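You operate a simulated robot arm through the tools that you are given. There is no shell and no other tool. Be economical: measure what you need, move in short steps, check, and stop when the job is done.

You run a simulated robot arm. Do the job below in one go: nothing can be reset, and whatever is moved stays where it is left.

## Task
Queue the three dates on belt 1 at the end plate at speed 5, then stop.
Fine: set the dial and swing the plate across before starting; other controls and tubs stay.

Only the result counts: the job must be done as asked and must still hold three seconds after the hand-in. Knocking over, shifting, dropping, spilling or breaking anything else fails it.

## Robot
A 6-joint arm with a two-finger parallel gripper, fixed in place. Base frame: the origin is at the foot of the arm, x ahead of it, y to its left, z up. Units: mm, degrees, N and s.
With the tool pointing down near the work surface it reaches from about 220 to 420 mm from the base axis. Its first joint turns from -166.0 to 166.0 degrees. Payload 4.1 kg.
Tool frame: the origin (TCP) lies between the finger pads and is the grasp point; the fingertips stand 23 mm ahead of it; z points along the fingers, y is the line along which they close. Largest opening 94 mm; finger width 38, thickness 10; the body of the gripper, 54 by 96 mm, starts 39 mm behind the TCP.
Orientation is that of the tool frame in the base frame, as [roll, pitch, yaw] about the fixed x, y, z axes, in that order (R = Rz(yaw) Ry(pitch) Rx(roll)). With the fingers straight down and closing along the base's y, the tool's x points along the base's -x, its y along +y and its z along -z.

## Interface
- The arm moves only by the tool arm_command. Its argument "increments" is a list of rows, each an object of numbers (a shift or turn left out is 0, a gripper value left out holds the last): "wx", "wy", "wz": the turn, a rotation vector about the base's x, y, z in degrees; "tx", "ty", "tz": the shift along the base's x, y, z in mm; "hand": the opening, from 0 (shut) to 1 (fully open). In form: [{"wx": .., "wy": .., "wz": .., "tx": .., "ty": .., "tz": .., "hand": ..}, ...]. A call has 1 to 8 rows; each row is the pose to reach, as a shift and turn from the pose commanded when the call began. A row lasts 0.2 s, in which the tool goes at most 50 mm and 8.6 degrees; a call with a longer step from one row to the next is refused whole, and so is a gripper value outside its range. Where a pose cannot be reached the arm comes as near as it can. A force on the tool above 40 N (or 10 N above the force at the start of the call, whichever is more), or a blocked arm, ends the call early, and 0.2 s more pass. The fingers move at their own pace (about 45 mm/s each) and stop on an object; they squeeze with about 38 N. The grip force told is the motor's: it shows also when the fingers shut on nothing. Time passes only in rows, and 0.2 s behind the last, so rows that repeat a pose let the fingers close. It gives the time, the measured TCP pose, the force on the tool (base axes), the opening and the grip force at its end, in the units of the frame above (readings bear some noise), and new pictures: "views" is both (left out), scene, wrist or none.
- Cameras (640 x 400 px; columns grow to the right, rows downward): "scene" is fixed at [47.2, 499.8, 1650.7]; the picture's right is [-0.86, 0.51, 0.00], its down [0.46, 0.77, -0.44] and it looks along [-0.22, -0.38, -0.90] (base axes); focal length 214 px, centre (320, 200). "wrist" rides on the gripper at [86, 16, -74] in the tool frame; the picture's right is [-0.18, 0.98, 0.00], its down [-0.58, -0.11, -0.81] and it looks along [-0.79, -0.15, 0.59] (tool axes); focal length 243 px, centre (320, 200). There is no depth. A picture from a camera that has moved, and an enlarged one, comes with that camera's place and axes in the base frame and with its lens. The place of the scene camera against the robot may be out by one fixed shift of up to 18 mm in any direction.
- raise_lower(by): slides the trunk up (or, below 0, down) by that many mm; the arm rides with it, the base frame stays. It gives what a move gives, with no picture.
- enlarge(camera, box): a new picture of the part [left, top, right, bottom] of that camera's present view, enlarged. It takes no simulated time.
- job_done(): hands the job in; it is judged then, once.

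Work in short steps. Places have to be worked out from the pictures, the camera data and where the tool is seen: move nearer, look again, correct. Check each grasp and each placing, and mend what went wrong. You have 120 turns and 170 pictures in all, those below and enlarged ones among them. Open the gripper and draw the arm clear of the work before you hand the job in, unless the task says otherwise; then end with one line.

The tools are called after "Request:" as a command line: name --argument value ..., lists and objects as JSON in quotes. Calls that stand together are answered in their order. arm_command: Moves the arm, as the interface text tells. Its arguments: {"type":"object","properties":{"increments":{"type":"array"},"views":{"type":"string","enum":["both","scene","wrist","none"]}},"required":["increments"]} The other tools are called the same way: raise_lower (by) slides the trunk up or down; enlarge (camera, box) takes an enlarged picture of a part of a camera's view; job_done () hands the job in.

At the start:

```text
t: 0.0
tool_pos: [303.7, 210.9, 1304.5]
tcp_rot: [179.9, 0.0, 180.0]
force: [0.5, 0.0, -0.3]
width: 94.0
grip_force: 0.0
trunk travel left (down, up): [-525.0, 65.0]
```

scene: 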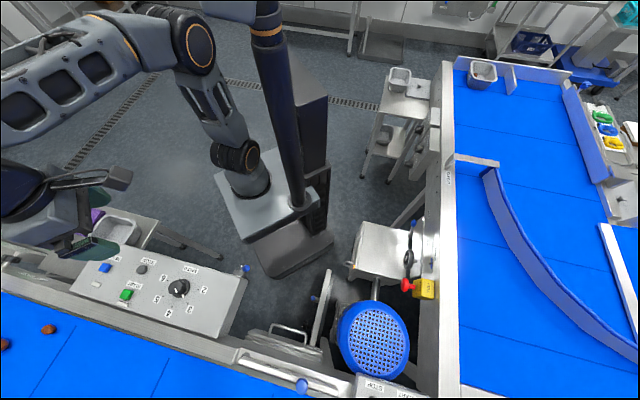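
wrist: 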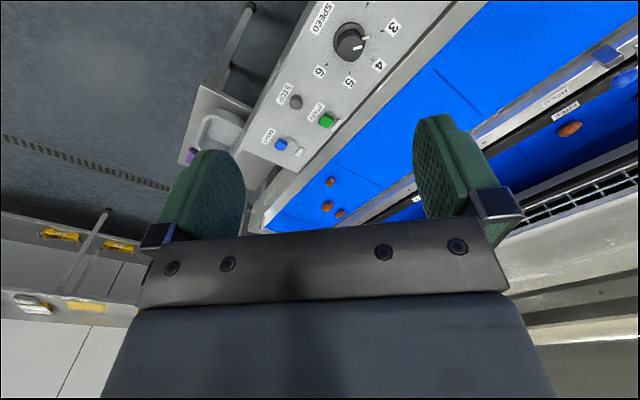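

I see a control panel with a dial, buttons and belt 1 with the dates. First I take a closer look at both views.

Request:
enlarge --camera "scene" --box '[0, 200, 320, 400]'

Request:
enlarge --camera "scene" --box '[220, 200, 540, 400]'

Request:
enlarge --camera "wrist" --box '[180, 0, 500, 200]'

Request:
enlarge --camera "wrist" --box '[400, 0, 640, 150]'

```text
2.00 times, centred on (160, 300) of scene
camera zoom: at [47.2, 499.8, 1650.7], right [-0.86, 0.51, 0.0], down [0.46, 0.77, -0.44], along [-0.22, -0.38, -0.9], focal length 429 px, centre (640, 0)
```

zoom: 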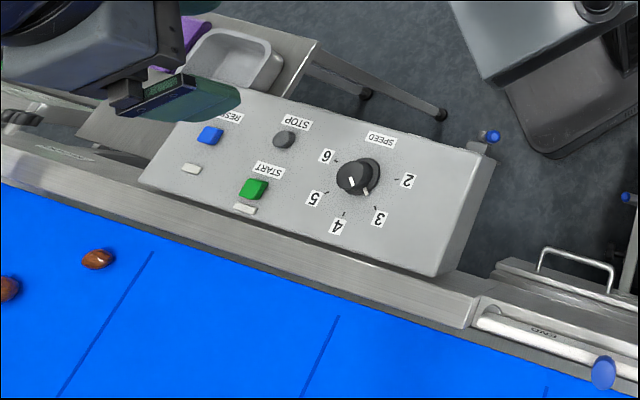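

```text
2.00 times, centred on (380, 300) of scene
camera zoom: at [47.2, 499.8, 1650.7], right [-0.86, 0.51, 0.0], down [0.46, 0.77, -0.44], along [-0.22, -0.38, -0.9], focal length 429 px, centre (200, 0)
```

zoom: 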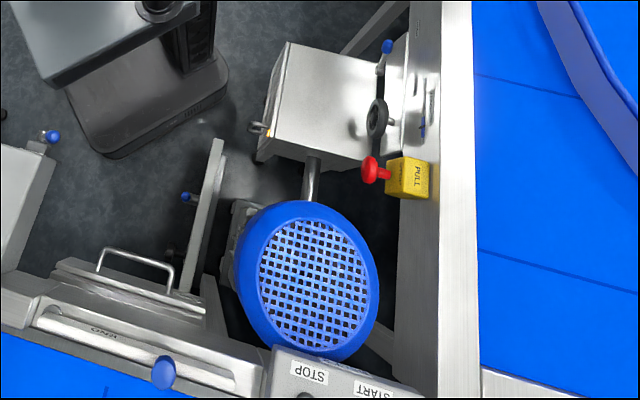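

```text
2.00 times, centred on (340, 100) of wrist
camera zoom: at [216.9, 228.0, 1379.1], right [0.18, 0.98, 0.0], down [0.58, -0.11, 0.81], along [0.79, -0.15, -0.59], focal length 485 px, centre (280, 400)
```

zoom: 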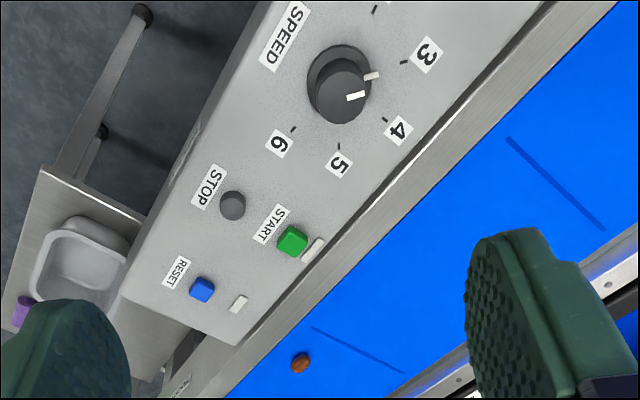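

```text
2.67 times, centred on (520, 75) of wrist
camera zoom: at [216.9, 228.0, 1379.1], right [0.18, 0.98, 0.0], down [0.58, -0.11, 0.81], along [0.79, -0.15, -0.59], focal length 647 px, centre (-213, 533)
```

zoom: 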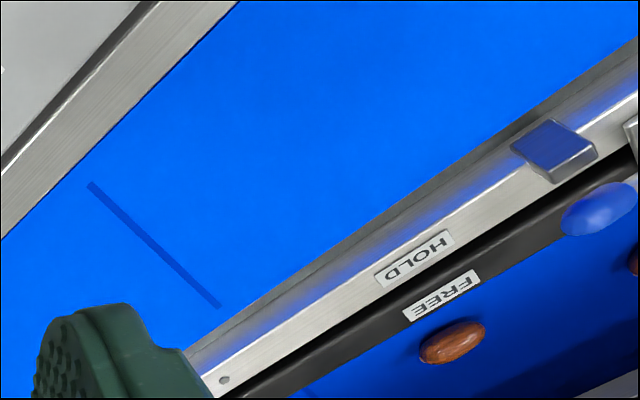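

The dial triangulates to about (390, 244, 950), so the panel is near. The belt continues towards the left (+y), so I turn the tool to look along it to the end plate.

Request:
arm_command --increments '[{"wz": 8.5}, {"wz": 17}, {"wz": 25.5}, {"wz": 34}, {"wz": 42.5}, {"wz": 51}, {"wz": 59.5}, {"wz": 60}]' --views "wrist"

```text
t: 1.8
tool_pos: [302.9, 210.9, 1304.4]
tcp_rot: [-180.0, -0.1, -119.9]
force: [0.0, -0.8, 0.5]
width: 94.0
grip_force: 0.0
trunk travel left (down, up): [-525.0, 65.0]
camera wrist: at [246.3, 144.7, 1378.8], right [-0.76, 0.65, 0.0], down [0.38, 0.45, 0.81], along [0.52, 0.61, -0.59], focal length 243 px, centre (320, 200)
```

wrist: 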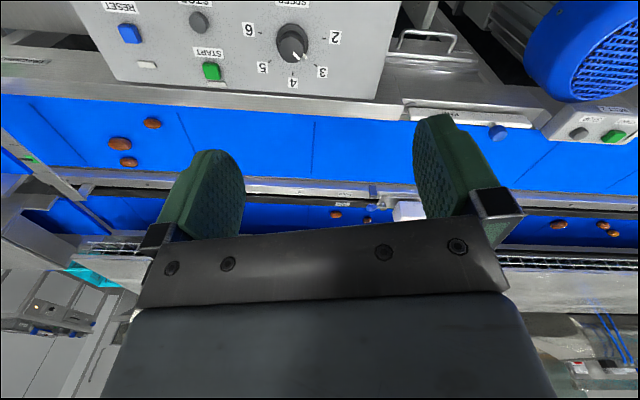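

Now the belts and panel are visible together; I enlarge several parts.

Request:
enlarge --camera "wrist" --box '[0, 0, 240, 150]'

Request:
enlarge --camera "wrist" --box '[220, 0, 420, 125]'

Request:
enlarge --camera "wrist" --box '[400, 0, 640, 150]'

Request:
enlarge --camera "wrist" --box '[240, 130, 440, 255]'

Request:
enlarge --camera "wrist" --box '[480, 130, 640, 230]'

```text
2.67 times, centred on (120, 75) of wrist
camera zoom: at [246.3, 144.7, 1378.8], right [-0.76, 0.65, 0.0], down [0.38, 0.45, 0.81], along [0.52, 0.61, -0.59], focal length 647 px, centre (853, 533)
```

zoom: 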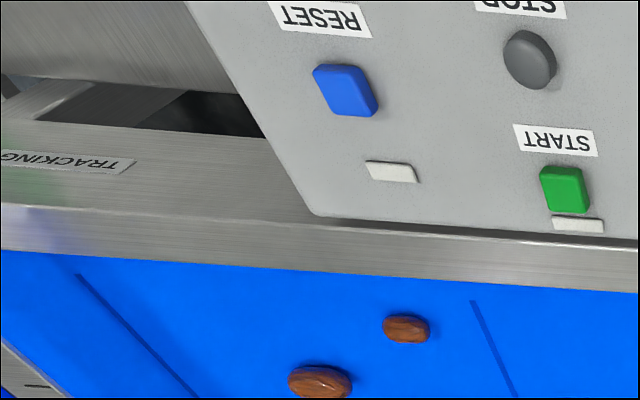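

```text
3.20 times, centred on (320, 62) of wrist
camera zoom: at [246.3, 144.7, 1378.8], right [-0.76, 0.65, 0.0], down [0.38, 0.45, 0.81], along [0.52, 0.61, -0.59], focal length 776 px, centre (320, 640)
```

zoom: 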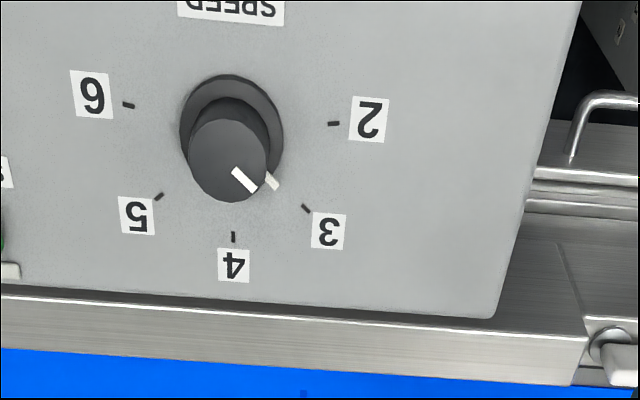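

```text
2.67 times, centred on (520, 75) of wrist
camera zoom: at [246.3, 144.7, 1378.8], right [-0.76, 0.65, 0.0], down [0.38, 0.45, 0.81], along [0.52, 0.61, -0.59], focal length 647 px, centre (-213, 533)
```

zoom: 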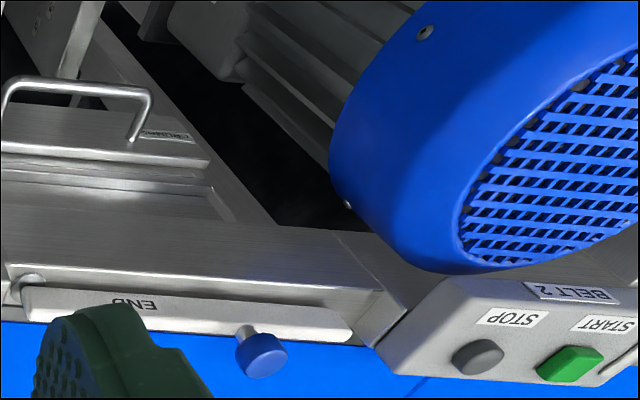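

```text
3.20 times, centred on (340, 192) of wrist
camera zoom: at [246.3, 144.7, 1378.8], right [-0.76, 0.65, 0.0], down [0.38, 0.45, 0.81], along [0.52, 0.61, -0.59], focal length 776 px, centre (256, 224)
```

zoom: 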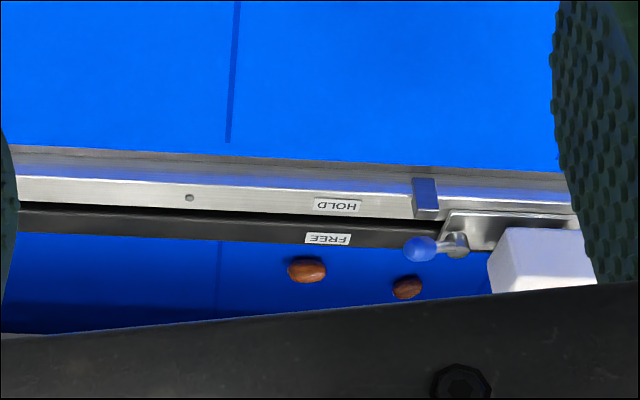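

```text
4.00 times, centred on (560, 180) of wrist
camera zoom: at [246.3, 144.7, 1378.8], right [-0.76, 0.65, 0.0], down [0.38, 0.45, 0.81], along [0.52, 0.61, -0.59], focal length 970 px, centre (-640, 280)
```

zoom: 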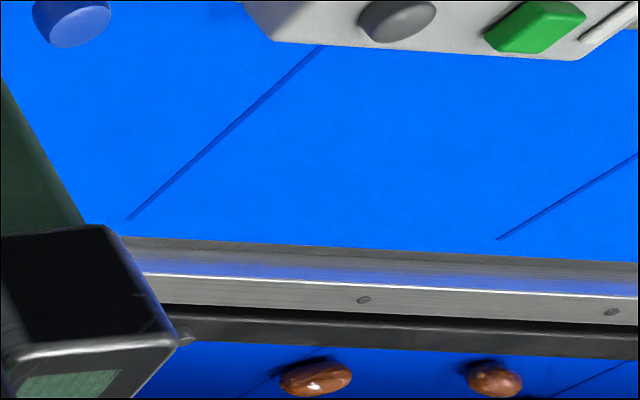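

Near belt (SPEED panel) is belt 1 with three dates upstream; the dial points to 3, axis about (395, 246), top z ≈ 945; 5 lies about 97° clockwise from above. I move over the dial and lower the trunk.

Request:
arm_command --increments '[{"tx": 45, "ty": 17}, {"tx": 92, "ty": 35}]' --views "none"

Request:
raise_lower --by -200

Request:
arm_command --increments '[{"tz": 0}]' --views "both"

```text
refused: row 2 steps farther than a row can; nothing moved
```

```text
t: 4.0
tool_pos: [303.0, 210.7, 1105.0]
tcp_rot: [-179.9, 0.1, -120.0]
force: [0.2, 0.8, -0.4]
width: 94.0
grip_force: 0.0
trunk travel left (down, up): [-325.0, 265.0]
```

```text
t: 4.4
tool_pos: [302.7, 209.2, 1104.4]
tcp_rot: [180.0, 0.1, -120.0]
force: [-0.2, 0.7, -0.2]
width: 94.2
grip_force: 0.1
trunk travel left (down, up): [-325.0, 265.0]
camera wrist: at [246.2, 144.8, 1178.8], right [-0.76, 0.65, 0.0], down [0.39, 0.45, 0.81], along [0.53, 0.61, -0.59], focal length 243 px, centre (320, 200)
```

scene: 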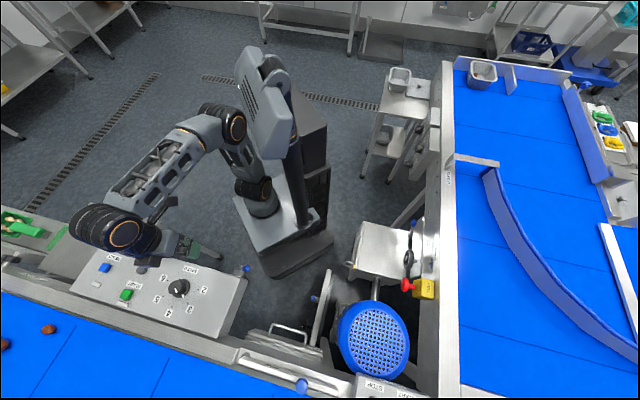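
wrist: 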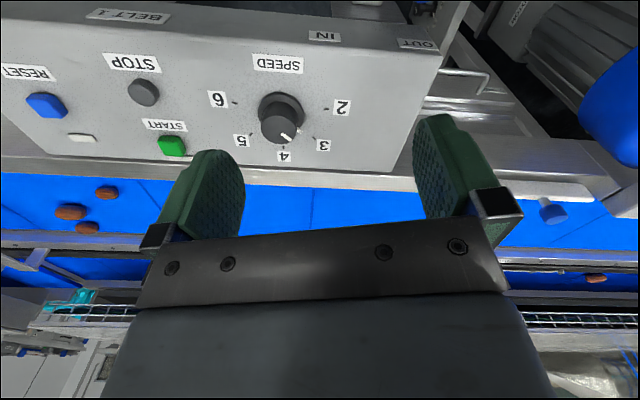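

The end-plate knob triangulates to about (178, 627, 969). Moving above the dial now in smaller steps.

Request:
arm_command --increments '[{"tx": 31, "ty": 12, "tz": -10}, {"tx": 62, "ty": 24, "tz": -20}, {"tx": 92, "ty": 36, "tz": -30}]' --views "both"

Request:
enlarge --camera "wrist" --box '[160, 0, 480, 200]'

```text
t: 5.2
tool_pos: [396.9, 244.9, 1073.1]
tcp_rot: [-180.0, 0.1, -120.0]
force: [0.4, -0.4, 0.2]
width: 94.1
grip_force: 0.0
trunk travel left (down, up): [-325.0, 265.0]
camera wrist: at [339.6, 179.3, 1147.1], right [-0.76, 0.65, 0.0], down [0.39, 0.45, 0.81], along [0.52, 0.61, -0.59], focal length 243 px, centre (320, 200)
```

scene: 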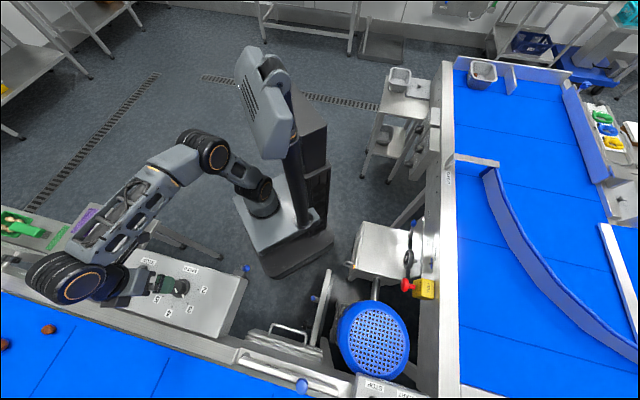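
wrist: 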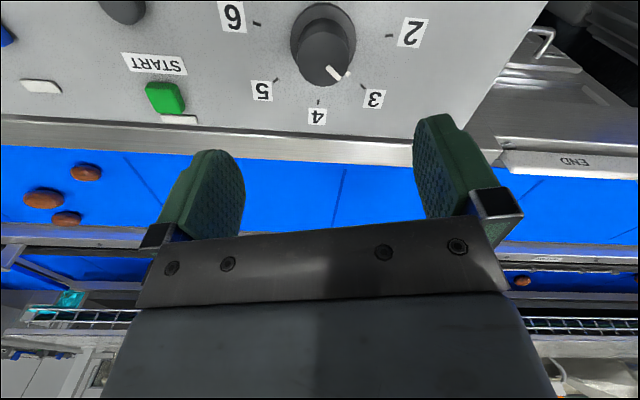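

```text
2.00 times, centred on (320, 100) of wrist
camera zoom: at [339.6, 179.3, 1147.1], right [-0.76, 0.65, 0.0], down [0.39, 0.45, 0.81], along [0.52, 0.61, -0.59], focal length 485 px, centre (320, 400)
```

zoom: 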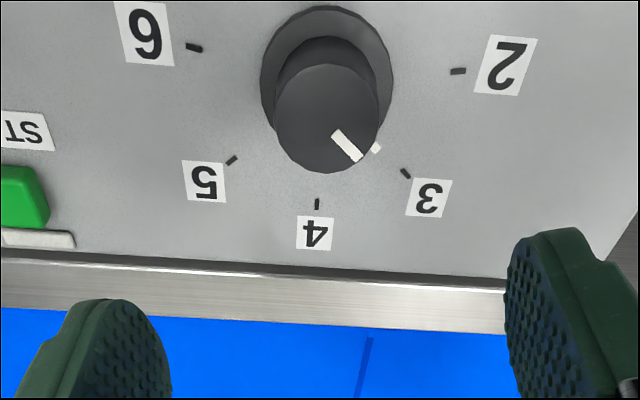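

Knob axis about (390, 243.5), top z ≈ 957, diameter ≈ 38. I descend around it with fingers open, stopping partway to look.

Request:
arm_command --increments '[{"tx": -6, "ty": -2.4, "tz": -40}, {"tx": -6, "ty": -2.4, "tz": -80}]' --views "both"

Request:
enlarge --camera "scene" --box '[100, 240, 260, 340]'

```text
t: 5.8
tool_pos: [389.4, 241.8, 992.4]
tcp_rot: [-180.0, 0.0, -120.0]
force: [-0.8, -0.3, -0.2]
width: 94.1
grip_force: 0.0
trunk travel left (down, up): [-325.0, 265.0]
camera wrist: at [331.5, 176.4, 1067.1], right [-0.76, 0.65, 0.0], down [0.38, 0.45, 0.81], along [0.53, 0.61, -0.59], focal length 243 px, centre (320, 200)
```

scene: 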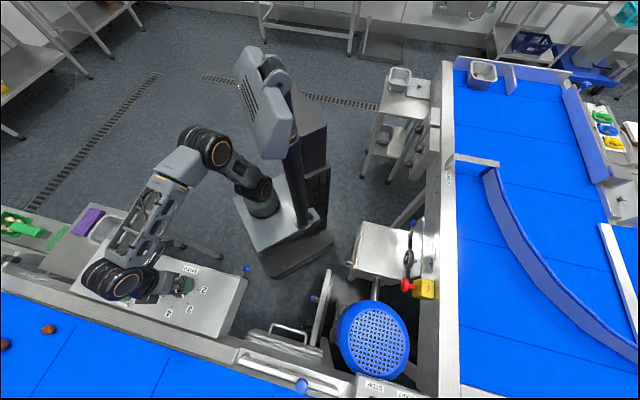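
wrist: 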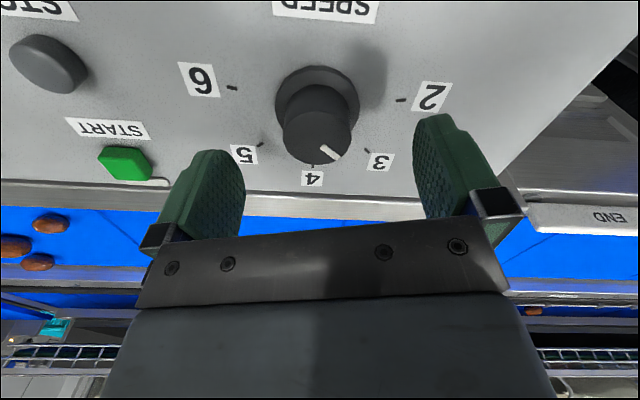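

```text
4.00 times, centred on (180, 290) of scene
camera zoom: at [47.2, 499.8, 1650.7], right [-0.86, 0.51, 0.0], down [0.46, 0.77, -0.44], along [-0.22, -0.38, -0.9], focal length 858 px, centre (880, -160)
```

zoom: 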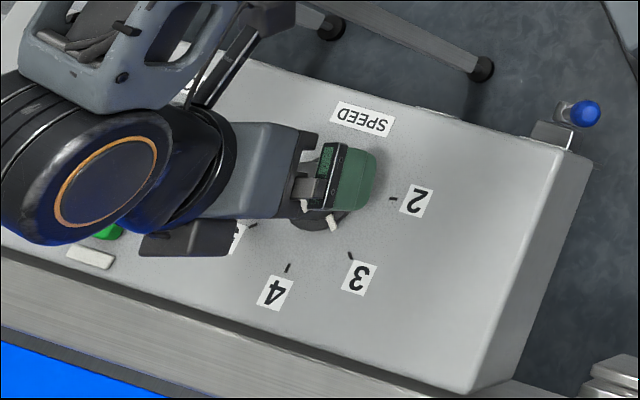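

The estimate holds (391, 242.5, top ≈ 958). I descend to TCP z ≈ 950 and close.

Request:
arm_command --increments '[{"tx": 1, "tz": -20, "hand": 1}, {"tx": 1, "tz": -41, "hand": 1}, {"tx": 1, "tz": -41, "hand": 0.3}, {"tx": 1, "tz": -41, "hand": 0.3}, {"tx": 1, "tz": -41, "hand": 0.3}, {"tx": 1, "tz": -41, "hand": 0.3}, {"tx": 1, "tz": -41, "hand": 0.3}]' --views "both"

```text
t: 7.4
tool_pos: [391.8, 242.7, 954.5]
tcp_rot: [-180.0, 0.0, -120.1]
force: [5.3, -2.3, -0.3]
width: 39.4
grip_force: 44.8
trunk travel left (down, up): [-325.0, 265.0]
camera wrist: at [334.4, 176.9, 1028.3], right [-0.76, 0.65, 0.0], down [0.39, 0.45, 0.81], along [0.53, 0.61, -0.59], focal length 243 px, centre (320, 200)
```

scene: 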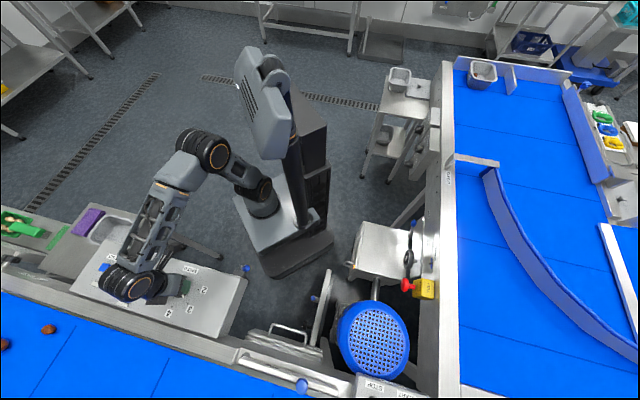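
wrist: 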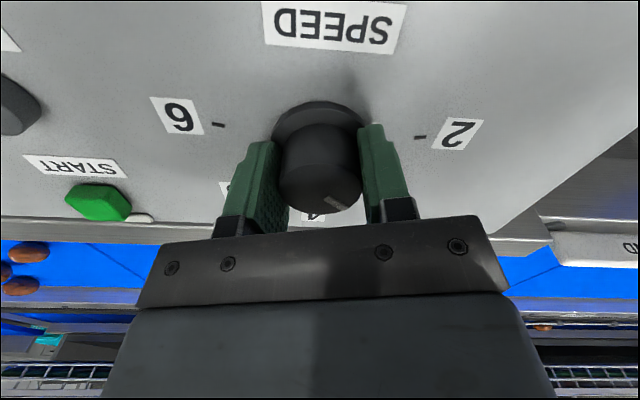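

Gripped (39.4 mm). Turning clockwise (from above) in steps.

Request:
arm_command --increments '[{"wz": -8}, {"wz": -16}, {"wz": -24}, {"wz": -32}, {"wz": -40}, {"wz": -48}, {"wz": -48}]' --views "wrist"

```text
t: 9.0
tool_pos: [390.6, 243.2, 954.5]
tcp_rot: [179.9, 0.0, -168.0]
force: [8.9, -3.6, 6.8]
width: 39.2
grip_force: 44.8
trunk travel left (down, up): [-325.0, 265.0]
camera wrist: at [303.1, 242.6, 1028.3], right [-0.02, 1.0, 0.0], down [0.59, 0.01, 0.81], along [0.81, 0.02, -0.59], focal length 243 px, centre (320, 200)
```

wrist: 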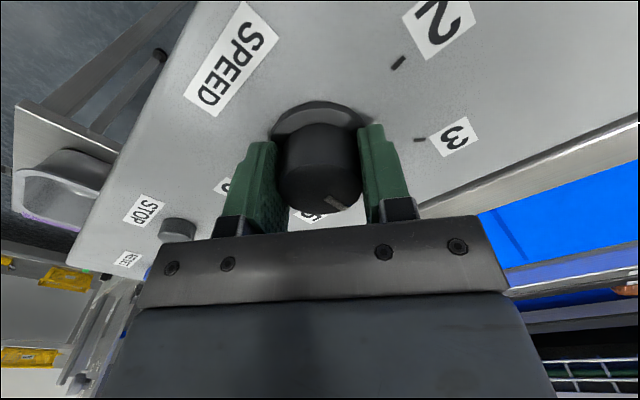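

The knob turns with the gripper. Another 49° to reach 5.

Request:
arm_command --increments '[{"wz": -8}, {"wz": -16}, {"wz": -24}, {"wz": -32}, {"wz": -40}, {"wz": -48}, {"wz": -49}]' --views "wrist"

Request:
enlarge --camera "wrist" --box '[220, 60, 460, 220]'

```text
t: 10.6
tool_pos: [390.3, 244.7, 953.4]
tcp_rot: [179.9, 0.1, 142.9]
force: [9.7, 5.8, 11.6]
width: 39.1
grip_force: 44.8
trunk travel left (down, up): [-325.0, 265.0]
camera wrist: at [332.0, 310.7, 1028.3], right [0.74, 0.67, 0.0], down [0.4, -0.44, 0.81], along [0.54, -0.6, -0.59], focal length 243 px, centre (320, 200)
```

wrist: 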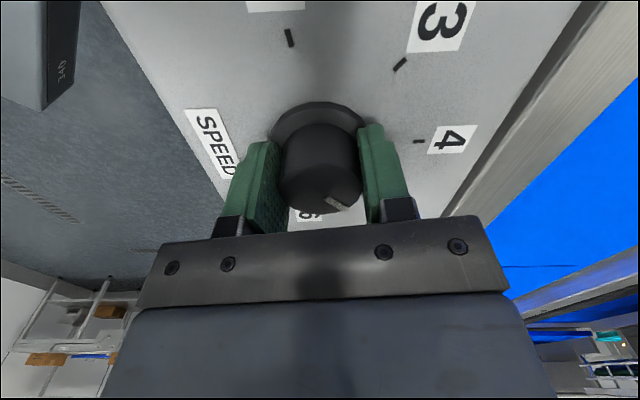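

```text
2.50 times, centred on (340, 140) of wrist
camera zoom: at [332.0, 310.7, 1028.3], right [0.74, 0.67, 0.0], down [0.4, -0.44, 0.81], along [0.54, -0.6, -0.59], focal length 606 px, centre (270, 350)
```

zoom: 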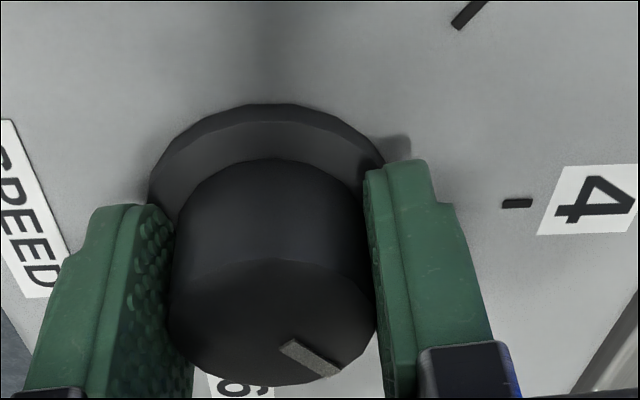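

Turned 97° in total. I release, rise and check the pointer.

Request:
arm_command --increments '[{"hand": 1}, {"hand": 1}, {"hand": 1}, {"hand": 1}, {"tz": 45}, {"tz": 90}, {"tz": 130}]' --views "wrist"

Request:
enlarge --camera "wrist" --box '[200, 0, 440, 150]'

```text
t: 12.2
tool_pos: [389.6, 245.6, 1081.1]
tcp_rot: [-179.8, -0.1, 143.0]
force: [0.1, -0.2, 0.1]
width: 94.0
grip_force: 0.0
trunk travel left (down, up): [-325.0, 265.0]
camera wrist: at [329.8, 312.8, 1155.7], right [0.74, 0.67, 0.0], down [0.4, -0.44, 0.81], along [0.54, -0.6, -0.59], focal length 243 px, centre (320, 200)
```

wrist: 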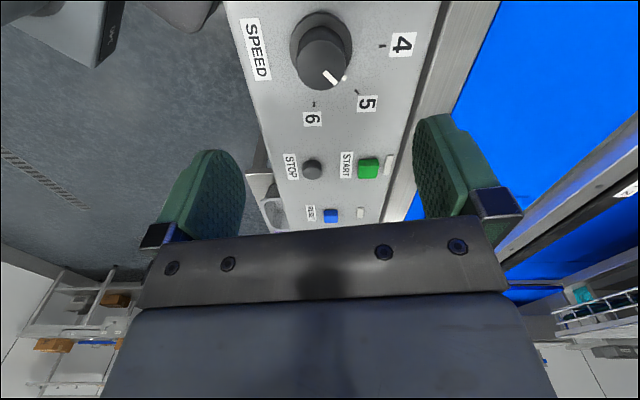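

```text
2.67 times, centred on (320, 75) of wrist
camera zoom: at [329.8, 312.8, 1155.7], right [0.74, 0.67, 0.0], down [0.4, -0.44, 0.81], along [0.54, -0.6, -0.59], focal length 647 px, centre (320, 533)
```

zoom: 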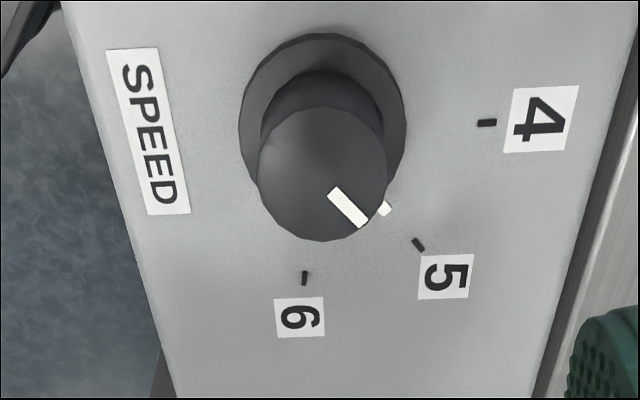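

The pointer stands at 5. Next I move towards the end plate, turning the camera to look at it.

Request:
arm_command --increments '[{"tx": -20, "ty": 30, "tz": 10, "wz": 8.5}, {"tx": -45, "ty": 60, "tz": 20, "wz": 17}, {"tx": -72, "ty": 90, "tz": 20, "wz": 25.5}, {"tx": -100, "ty": 118, "tz": 20, "wz": 34}, {"tx": -130, "ty": 144, "tz": 20, "wz": 42.5}, {"tx": -160, "ty": 168, "tz": 20, "wz": 51}, {"tx": -190, "ty": 190, "tz": 20, "wz": 59.5}, {"tx": -190, "ty": 190, "tz": 20, "wz": 68}]' --views "none"

Request:
arm_command --increments '[{"wz": 8.5}, {"wz": 17}, {"wz": 25.5}, {"wz": 34}, {"wz": 42.5}, {"wz": 51}, {"wz": 58}]' --views "both"

```text
t: 14.0
tool_pos: [198.6, 432.5, 1104.0]
tcp_rot: [-180.0, 0.0, -148.9]
force: [-0.4, 0.2, -0.9]
width: 94.1
grip_force: 0.0
trunk travel left (down, up): [-325.0, 265.0]
```

```text
t: 15.6
tool_pos: [200.4, 434.3, 1104.1]
tcp_rot: [180.0, -0.1, -90.9]
force: [0.1, 0.2, 0.5]
width: 94.1
grip_force: 0.1
trunk travel left (down, up): [-325.0, 265.0]
camera wrist: at [182.8, 349.1, 1177.9], right [-0.98, 0.2, 0.0], down [0.12, 0.58, 0.81], along [0.16, 0.79, -0.59], focal length 243 px, centre (320, 200)
```

scene: 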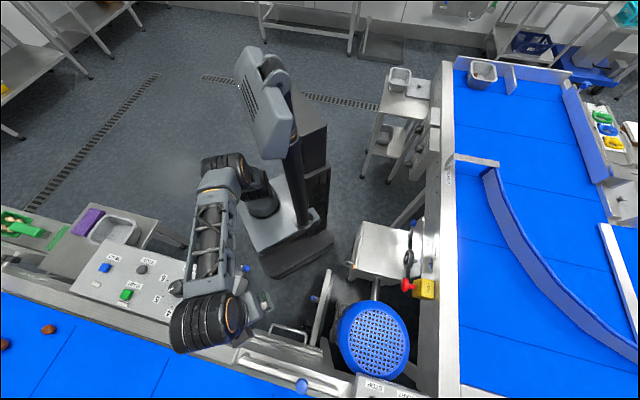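
wrist: 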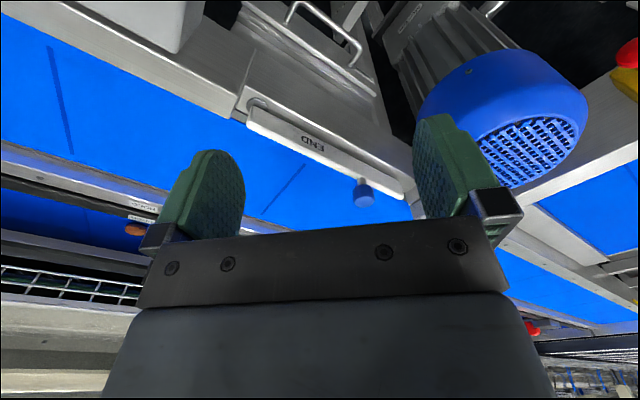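

Request:
enlarge --camera "wrist" --box '[230, 70, 430, 220]'

Request:
enlarge --camera "scene" --box '[220, 320, 350, 400]'

```text
2.67 times, centred on (330, 145) of wrist
camera zoom: at [182.8, 349.1, 1177.9], right [-0.98, 0.2, 0.0], down [0.12, 0.58, 0.81], along [0.16, 0.79, -0.59], focal length 647 px, centre (293, 347)
```

zoom: 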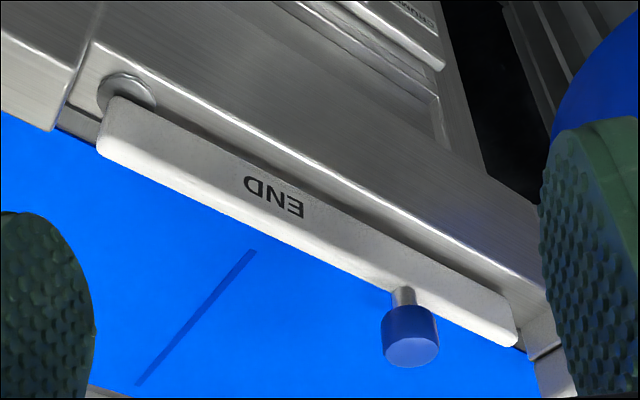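

```text
4.92 times, centred on (285, 360) of scene
camera zoom: at [47.2, 499.8, 1650.7], right [-0.86, 0.51, 0.0], down [0.46, 0.77, -0.44], along [-0.22, -0.38, -0.9], focal length 1056 px, centre (492, -588)
```

zoom: 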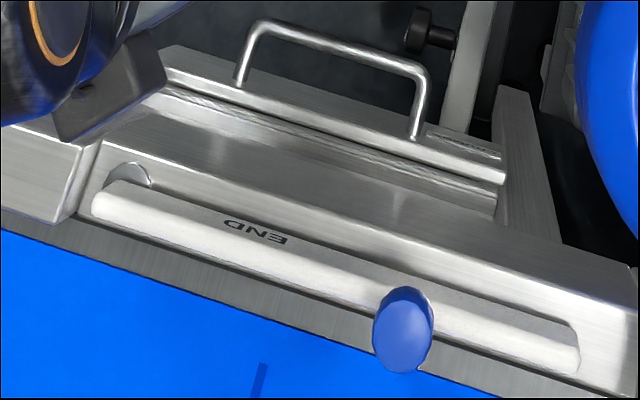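

The END plate is hinged at about (280, 485) with a vertical blue knob at about (177, 627, 970); the far stop is about (493, 679). I move above the knob with the closing line tangential to the swing.

Request:
arm_command --increments '[{"tx": -4, "ty": 39, "wz": 8}, {"tx": -9, "ty": 77, "wz": 16}, {"tx": -13, "ty": 115, "wz": 24}, {"tx": -18, "ty": 154, "wz": 32}, {"tx": -22, "ty": 193, "tz": -10, "wz": 38}, {"tx": -22, "ty": 193, "tz": -24, "wz": 38}]' --views "both"

```text
t: 17.0
tool_pos: [166.5, 552.6, 1050.3]
tcp_rot: [-180.0, 0.0, -55.3]
force: [0.6, 0.0, -1.3]
width: 93.9
grip_force: 0.1
out of reach, approached as far as the arm can: row 3, 4, 5, 6
trunk travel left (down, up): [-325.0, 265.0]
camera wrist: at [202.4, 472.6, 1124.7], right [-0.91, -0.41, 0.0], down [-0.24, 0.54, 0.81], along [-0.33, 0.74, -0.59], focal length 243 px, centre (320, 200)
```

scene: 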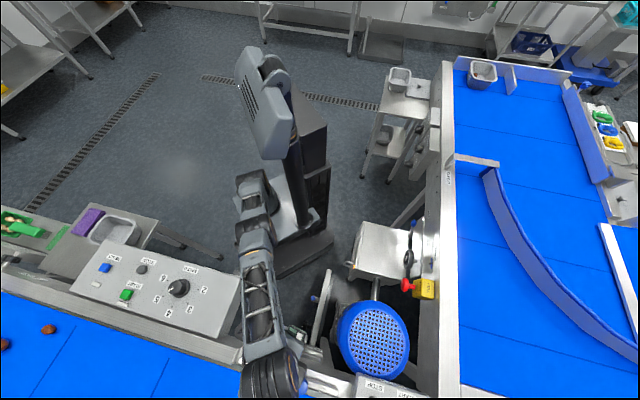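
wrist: 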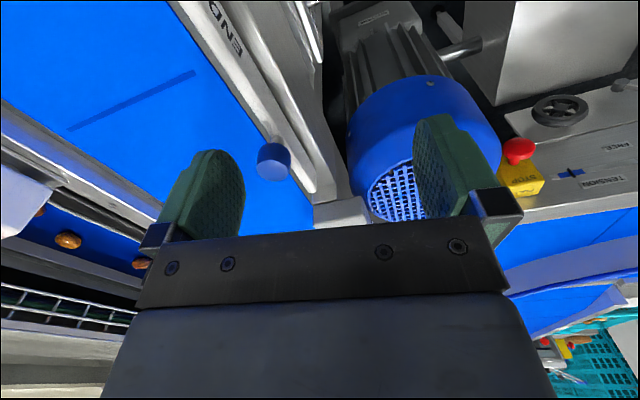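

Straight down the arm ends at r ≈ 577, so I'll need to tilt the fingers outward. First I back off and turn so the closing line is across the reach direction.

Request:
arm_command --increments '[{"tx": -8, "ty": -40, "tz": 20, "wz": -8.5}, {"tx": -12, "ty": -80, "tz": 30, "wz": -17}, {"tx": -12, "ty": -80, "tz": 30, "wz": -25.5}, {"tx": -12, "ty": -80, "tz": 30, "wz": -34}, {"tx": -12, "ty": -80, "tz": 30, "wz": -42.5}, {"tx": -12, "ty": -80, "tz": 30, "wz": -51}, {"tx": -12, "ty": -80, "tz": 30, "wz": -57}]' --views "none"

```text
t: 18.6
tool_pos: [156.5, 470.6, 1083.5]
tcp_rot: [-179.9, 0.0, -110.2]
force: [0.6, -0.2, 0.2]
width: 94.2
grip_force: 0.0
trunk travel left (down, up): [-325.0, 265.0]
```

Now I tilt the fingers about 30° outward while moving over the knob.

Request:
arm_command --increments '[{"wx": 7, "wy": -2.6, "ty": 20, "tx": 3}, {"wx": 14, "wy": -5.1, "ty": 50, "tx": 7}, {"wx": 21, "wy": -7.7, "ty": 85, "tx": 11}, {"wx": 28, "wy": -10.2, "ty": 120, "tx": 16, "tz": -10}, {"wx": 28, "wy": -10.2, "ty": 153, "tx": 21, "tz": -20}, {"wx": 28, "wy": -10.2, "ty": 153, "tx": 21, "tz": -20}]' --views "both"

```text
t: 20.0
tool_pos: [178.9, 622.4, 1062.6]
tcp_rot: [179.9, 29.9, -110.0]
force: [0.7, 0.0, 0.0]
width: 94.2
grip_force: 0.1
trunk travel left (down, up): [-325.0, 265.0]
camera wrist: at [124.9, 523.2, 1083.9], right [-0.87, 0.49, 0.09], down [0.14, 0.06, 0.99], along [0.48, 0.87, -0.12], focal length 243 px, centre (320, 200)
```

scene: 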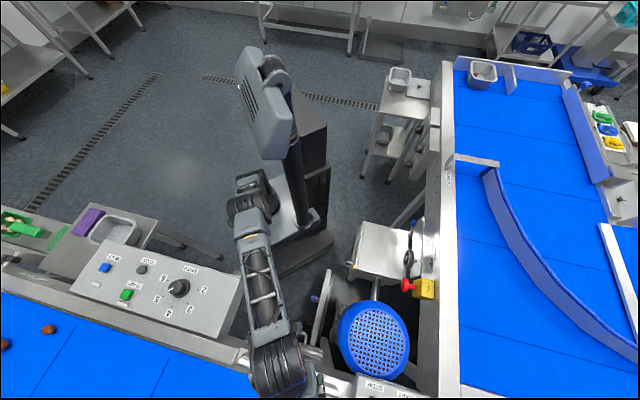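
wrist: 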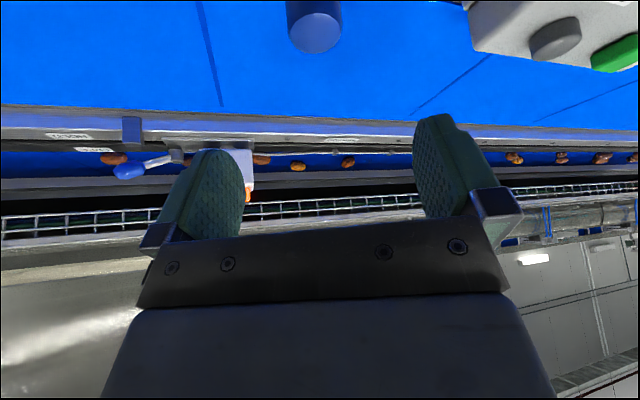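

Tilted reach works; knob top seen at about (175, 626). I lower around the knob to z ≈ 984 with fingers open.

Request:
arm_command --increments '[{"tx": -2, "ty": 2, "tz": -30}, {"tx": -2, "ty": 2, "tz": -55}, {"tx": -2, "ty": 2, "tz": -77}, {"tx": -2, "ty": 2, "tz": -77}]' --views "both"

Request:
enlarge --camera "scene" --box '[220, 320, 350, 400]'

```text
t: 21.0
tool_pos: [177.3, 622.4, 983.3]
tcp_rot: [-180.0, 29.8, -110.0]
force: [0.2, -0.6, 1.0]
width: 94.3
grip_force: 0.1
trunk travel left (down, up): [-325.0, 265.0]
camera wrist: at [123.0, 523.4, 1006.7], right [-0.87, 0.49, 0.09], down [0.14, 0.06, 0.99], along [0.48, 0.87, -0.12], focal length 243 px, centre (320, 200)
```

scene: 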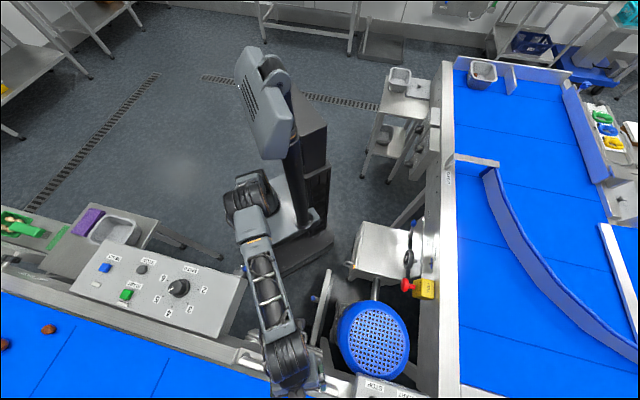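
wrist: 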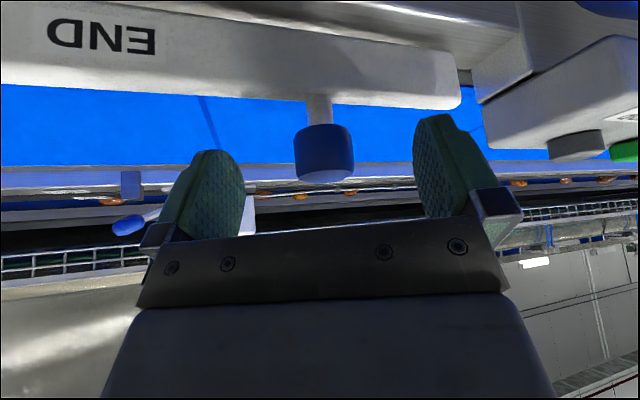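

```text
4.92 times, centred on (285, 360) of scene
camera zoom: at [47.2, 499.8, 1650.7], right [-0.86, 0.51, 0.0], down [0.46, 0.77, -0.44], along [-0.22, -0.38, -0.9], focal length 1056 px, centre (492, -588)
```

zoom: 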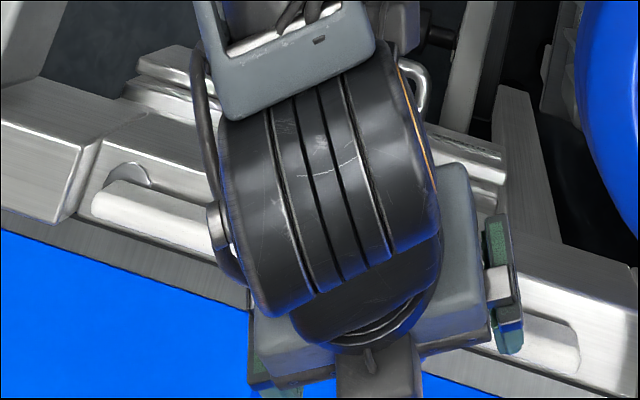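

The knob sits centred between the fingers. Closing on it.

Request:
arm_command --increments '[{"hand": 0.2}, {"hand": 0.2}, {"hand": 0.2}, {"hand": 0.2}, {"hand": 0.2}]' --views "wrist"

```text
t: 22.2
tool_pos: [173.9, 623.4, 985.8]
tcp_rot: [-179.9, 29.8, -110.0]
force: [-4.6, 4.4, 0.5]
width: 28.9
grip_force: 45.0
trunk travel left (down, up): [-325.0, 265.0]
camera wrist: at [121.4, 524.2, 1006.9], right [-0.87, 0.48, 0.09], down [0.14, 0.06, 0.99], along [0.47, 0.87, -0.12], focal length 243 px, centre (320, 200)
```

wrist: 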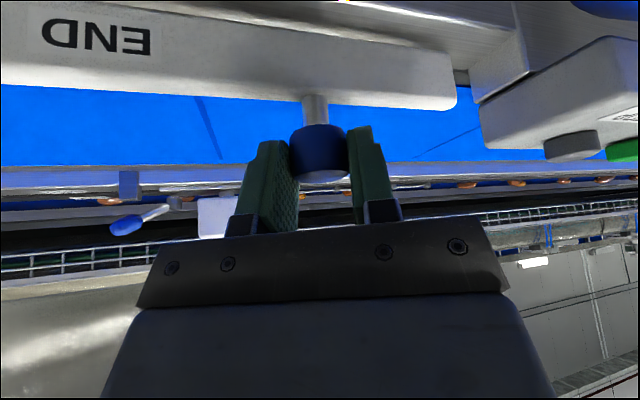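

Knob held. I begin swinging along the arc about the hinge, first 20°.

Request:
arm_command --increments '[{"tx": 12.4, "ty": 8.8}, {"tx": 25.7, "ty": 16.2, "wz": -2}, {"tx": 39.5, "ty": 22.6, "wz": -4}, {"tx": 53.9, "ty": 27.7, "wz": -6}]' --views "wrist"

```text
t: 23.1
tool_pos: [219.1, 656.3, 985.4]
tcp_rot: [179.6, 30.2, -115.0]
force: [-14.3, 28.8, -1.4]
width: 29.8
grip_force: 44.5
trunk travel left (down, up): [-325.0, 265.0]
stopped in row 4: the force on the tool passed its limit (the readings are from after the stop); the commanded pose is now the measured one
camera wrist: at [157.5, 562.5, 1006.2], right [-0.82, 0.56, 0.1], down [0.15, 0.04, 0.99], along [0.55, 0.83, -0.11], focal length 243 px, centre (320, 200)
```

wrist: 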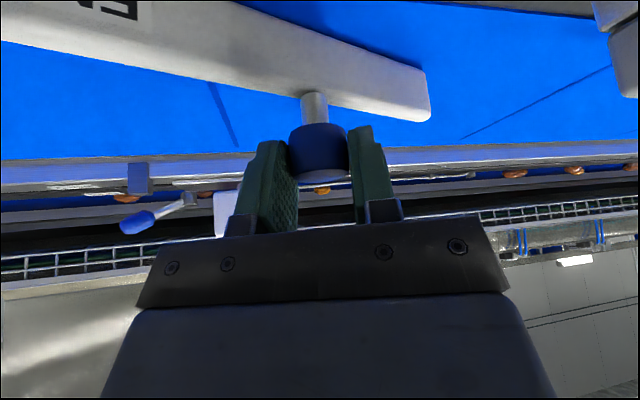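

The force shows the hinge is really nearer (291, 503), R ≈ 169. I correct the arc, adding some tilt since reach grows, for the next 20°.

Request:
arm_command --increments '[{"tx": 14, "ty": 6, "wx": 1.8, "wy": -0.8}, {"tx": 28.2, "ty": 10.2, "wx": 3.6, "wy": -1.7, "wz": -1}, {"tx": 42.5, "ty": 13.3, "wx": 5.4, "wy": -2.5, "wz": -2}, {"tx": 57.2, "ty": 15.3, "wx": 7.2, "wy": -3.4, "wz": -3}]' --views "wrist"

```text
t: 24.1
tool_pos: [281.8, 666.8, 985.3]
tcp_rot: [179.7, 37.7, -118.4]
force: [-1.3, 1.3, -10.1]
width: 29.1
grip_force: 45.0
trunk travel left (down, up): [-325.0, 265.0]
camera wrist: at [213.5, 574.8, 990.8], right [-0.8, 0.59, 0.12], down [0.08, -0.08, 0.99], along [0.6, 0.8, 0.02], focal length 243 px, centre (320, 200)
```

wrist: 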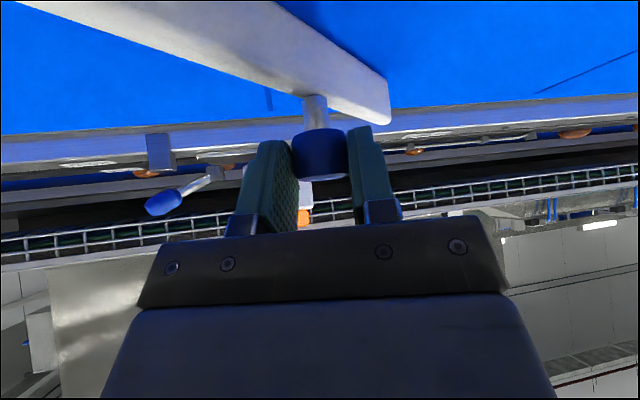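

Going smoothly with low forces; next 20° of arc.

Request:
arm_command --increments '[{"tx": 18, "ty": -0.3, "wx": 1.8, "wy": -0.9}, {"tx": 35.2, "ty": -2.5, "wx": 3.6, "wy": -1.8, "wz": -2}, {"tx": 50, "ty": -5.5, "wx": 5.4, "wy": -2.7, "wz": -3}, {"tx": 63.8, "ty": -9.5, "wx": 6.3, "wy": -3.2, "wz": -5}]' --views "wrist"

```text
t: 25.1
tool_pos: [345.3, 658.3, 985.1]
tcp_rot: [179.0, 44.8, -123.9]
force: [-3.7, -7.8, -17.6]
width: 29.1
grip_force: 45.5
trunk travel left (down, up): [-325.0, 265.0]
camera wrist: at [270.2, 572.5, 977.2], right [-0.75, 0.65, 0.14], down [0.02, -0.2, 0.98], along [0.66, 0.74, 0.14], focal length 243 px, centre (320, 200)
```

wrist: 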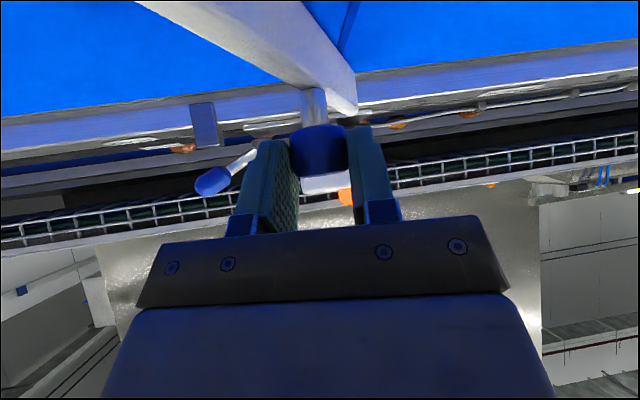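

Circle fit now gives hinge (287, 504), R ≈ 165; at about 69°. Continue to about 54°.

Request:
arm_command --increments '[{"tx": 13.5, "ty": -6.5, "tz": -0.5, "wz": -1}, {"tx": 26.5, "ty": -13.5, "tz": -1, "wz": -3}, {"tx": 39, "ty": -21.5, "tz": -1.5, "wz": -4}]' --views "wrist"

Request:
enlarge --camera "wrist" --box '[120, 0, 440, 200]'

```text
t: 25.9
tool_pos: [385.9, 636.4, 984.9]
tcp_rot: [178.9, 45.2, -128.0]
force: [5.5, 10.3, -9.3]
width: 29.6
grip_force: 44.8
trunk travel left (down, up): [-325.0, 265.0]
camera wrist: at [304.2, 556.3, 976.7], right [-0.7, 0.7, 0.15], down [0.0, -0.2, 0.98], along [0.71, 0.69, 0.14], focal length 243 px, centre (320, 200)
```

wrist: 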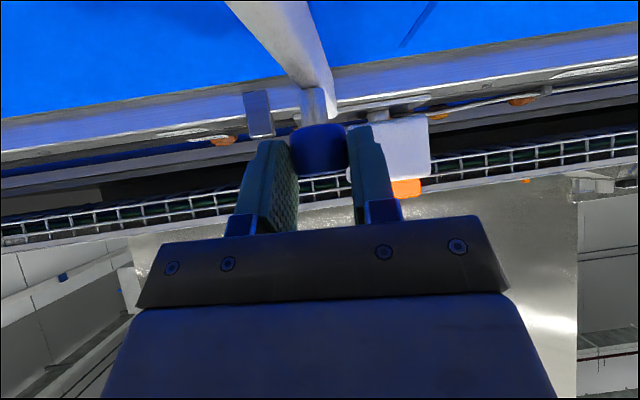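

```text
2.00 times, centred on (280, 100) of wrist
camera zoom: at [304.2, 556.3, 976.7], right [-0.7, 0.7, 0.15], down [0.0, -0.2, 0.98], along [0.71, 0.69, 0.14], focal length 485 px, centre (400, 400)
```

zoom: 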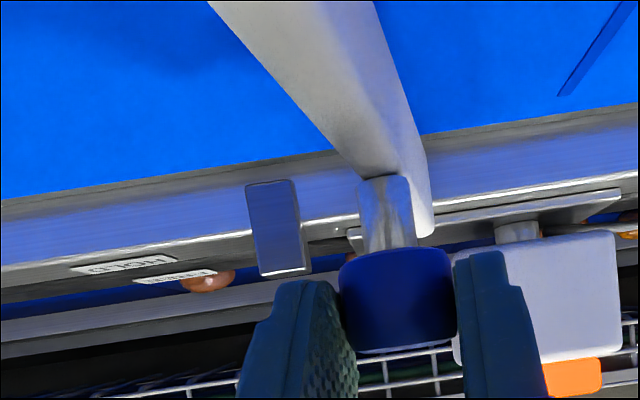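

Close to the far stop. I continue slowly until contact with the stop block shows as force.

Request:
arm_command --increments '[{"tx": 6, "ty": -4, "wz": -1}, {"tx": 12, "ty": -9, "wz": -2}, {"tx": 17.5, "ty": -14, "wz": -3}, {"tx": 22, "ty": -19, "wz": -4}]' --views "wrist"

Request:
enlarge --camera "wrist" --box '[120, 0, 440, 200]'

```text
t: 26.9
tool_pos: [406.2, 617.0, 985.5]
tcp_rot: [178.8, 45.0, -131.9]
force: [3.2, 5.9, -1.3]
width: 29.7
grip_force: 44.8
trunk travel left (down, up): [-325.0, 265.0]
camera wrist: at [319.0, 543.5, 977.2], right [-0.65, 0.74, 0.14], down [-0.01, -0.2, 0.98], along [0.76, 0.64, 0.14], focal length 243 px, centre (320, 200)
```

wrist: 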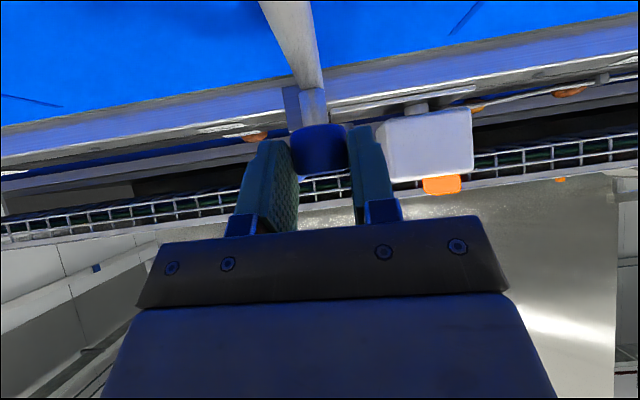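

```text
2.00 times, centred on (280, 100) of wrist
camera zoom: at [319.0, 543.5, 977.2], right [-0.65, 0.74, 0.14], down [-0.01, -0.2, 0.98], along [0.76, 0.64, 0.14], focal length 485 px, centre (400, 400)
```

zoom: 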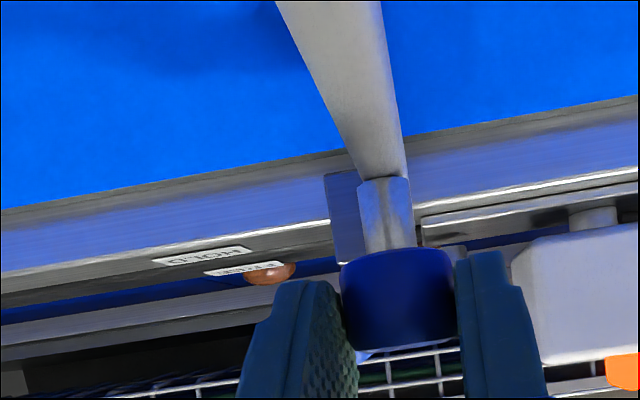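

The plate end is near the block; continue gently until it stops.

Request:
arm_command --increments '[{"tx": 4, "ty": -4}, {"tx": 8, "ty": -8.5}, {"tx": 11.5, "ty": -12.5, "wz": -1}, {"tx": 15, "ty": -17, "wz": -2}]' --views "wrist"

Request:
enlarge --camera "wrist" --box '[120, 0, 440, 200]'

```text
t: 27.6
tool_pos: [407.2, 615.1, 984.5]
tcp_rot: [178.4, 45.6, -131.5]
force: [-11.2, 35.4, -4.5]
width: 29.5
grip_force: 45.7
trunk travel left (down, up): [-325.0, 265.0]
stopped in row 3: the force on the tool passed its limit (the readings are from after the stop); the commanded pose is now the measured one
camera wrist: at [320.7, 541.3, 976.0], right [-0.66, 0.73, 0.15], down [-0.01, -0.21, 0.98], along [0.75, 0.65, 0.15], focal length 243 px, centre (320, 200)
```

wrist: 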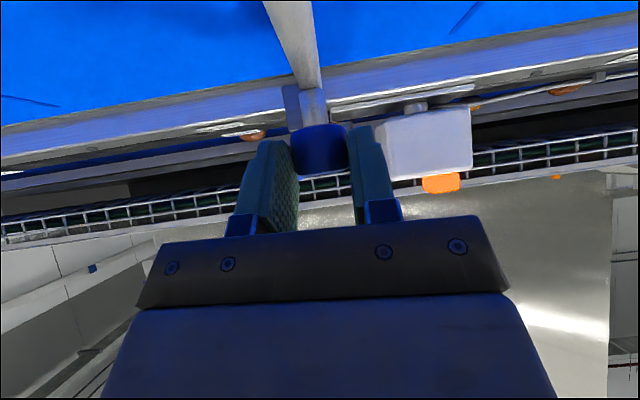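

```text
2.00 times, centred on (280, 100) of wrist
camera zoom: at [320.7, 541.3, 976.0], right [-0.66, 0.73, 0.15], down [-0.01, -0.21, 0.98], along [0.75, 0.65, 0.15], focal length 485 px, centre (400, 400)
```

zoom: 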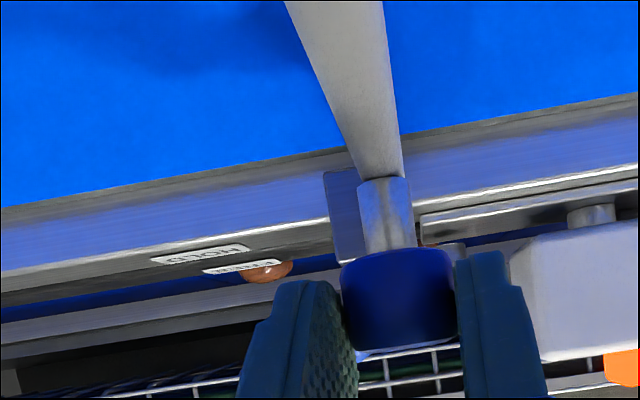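

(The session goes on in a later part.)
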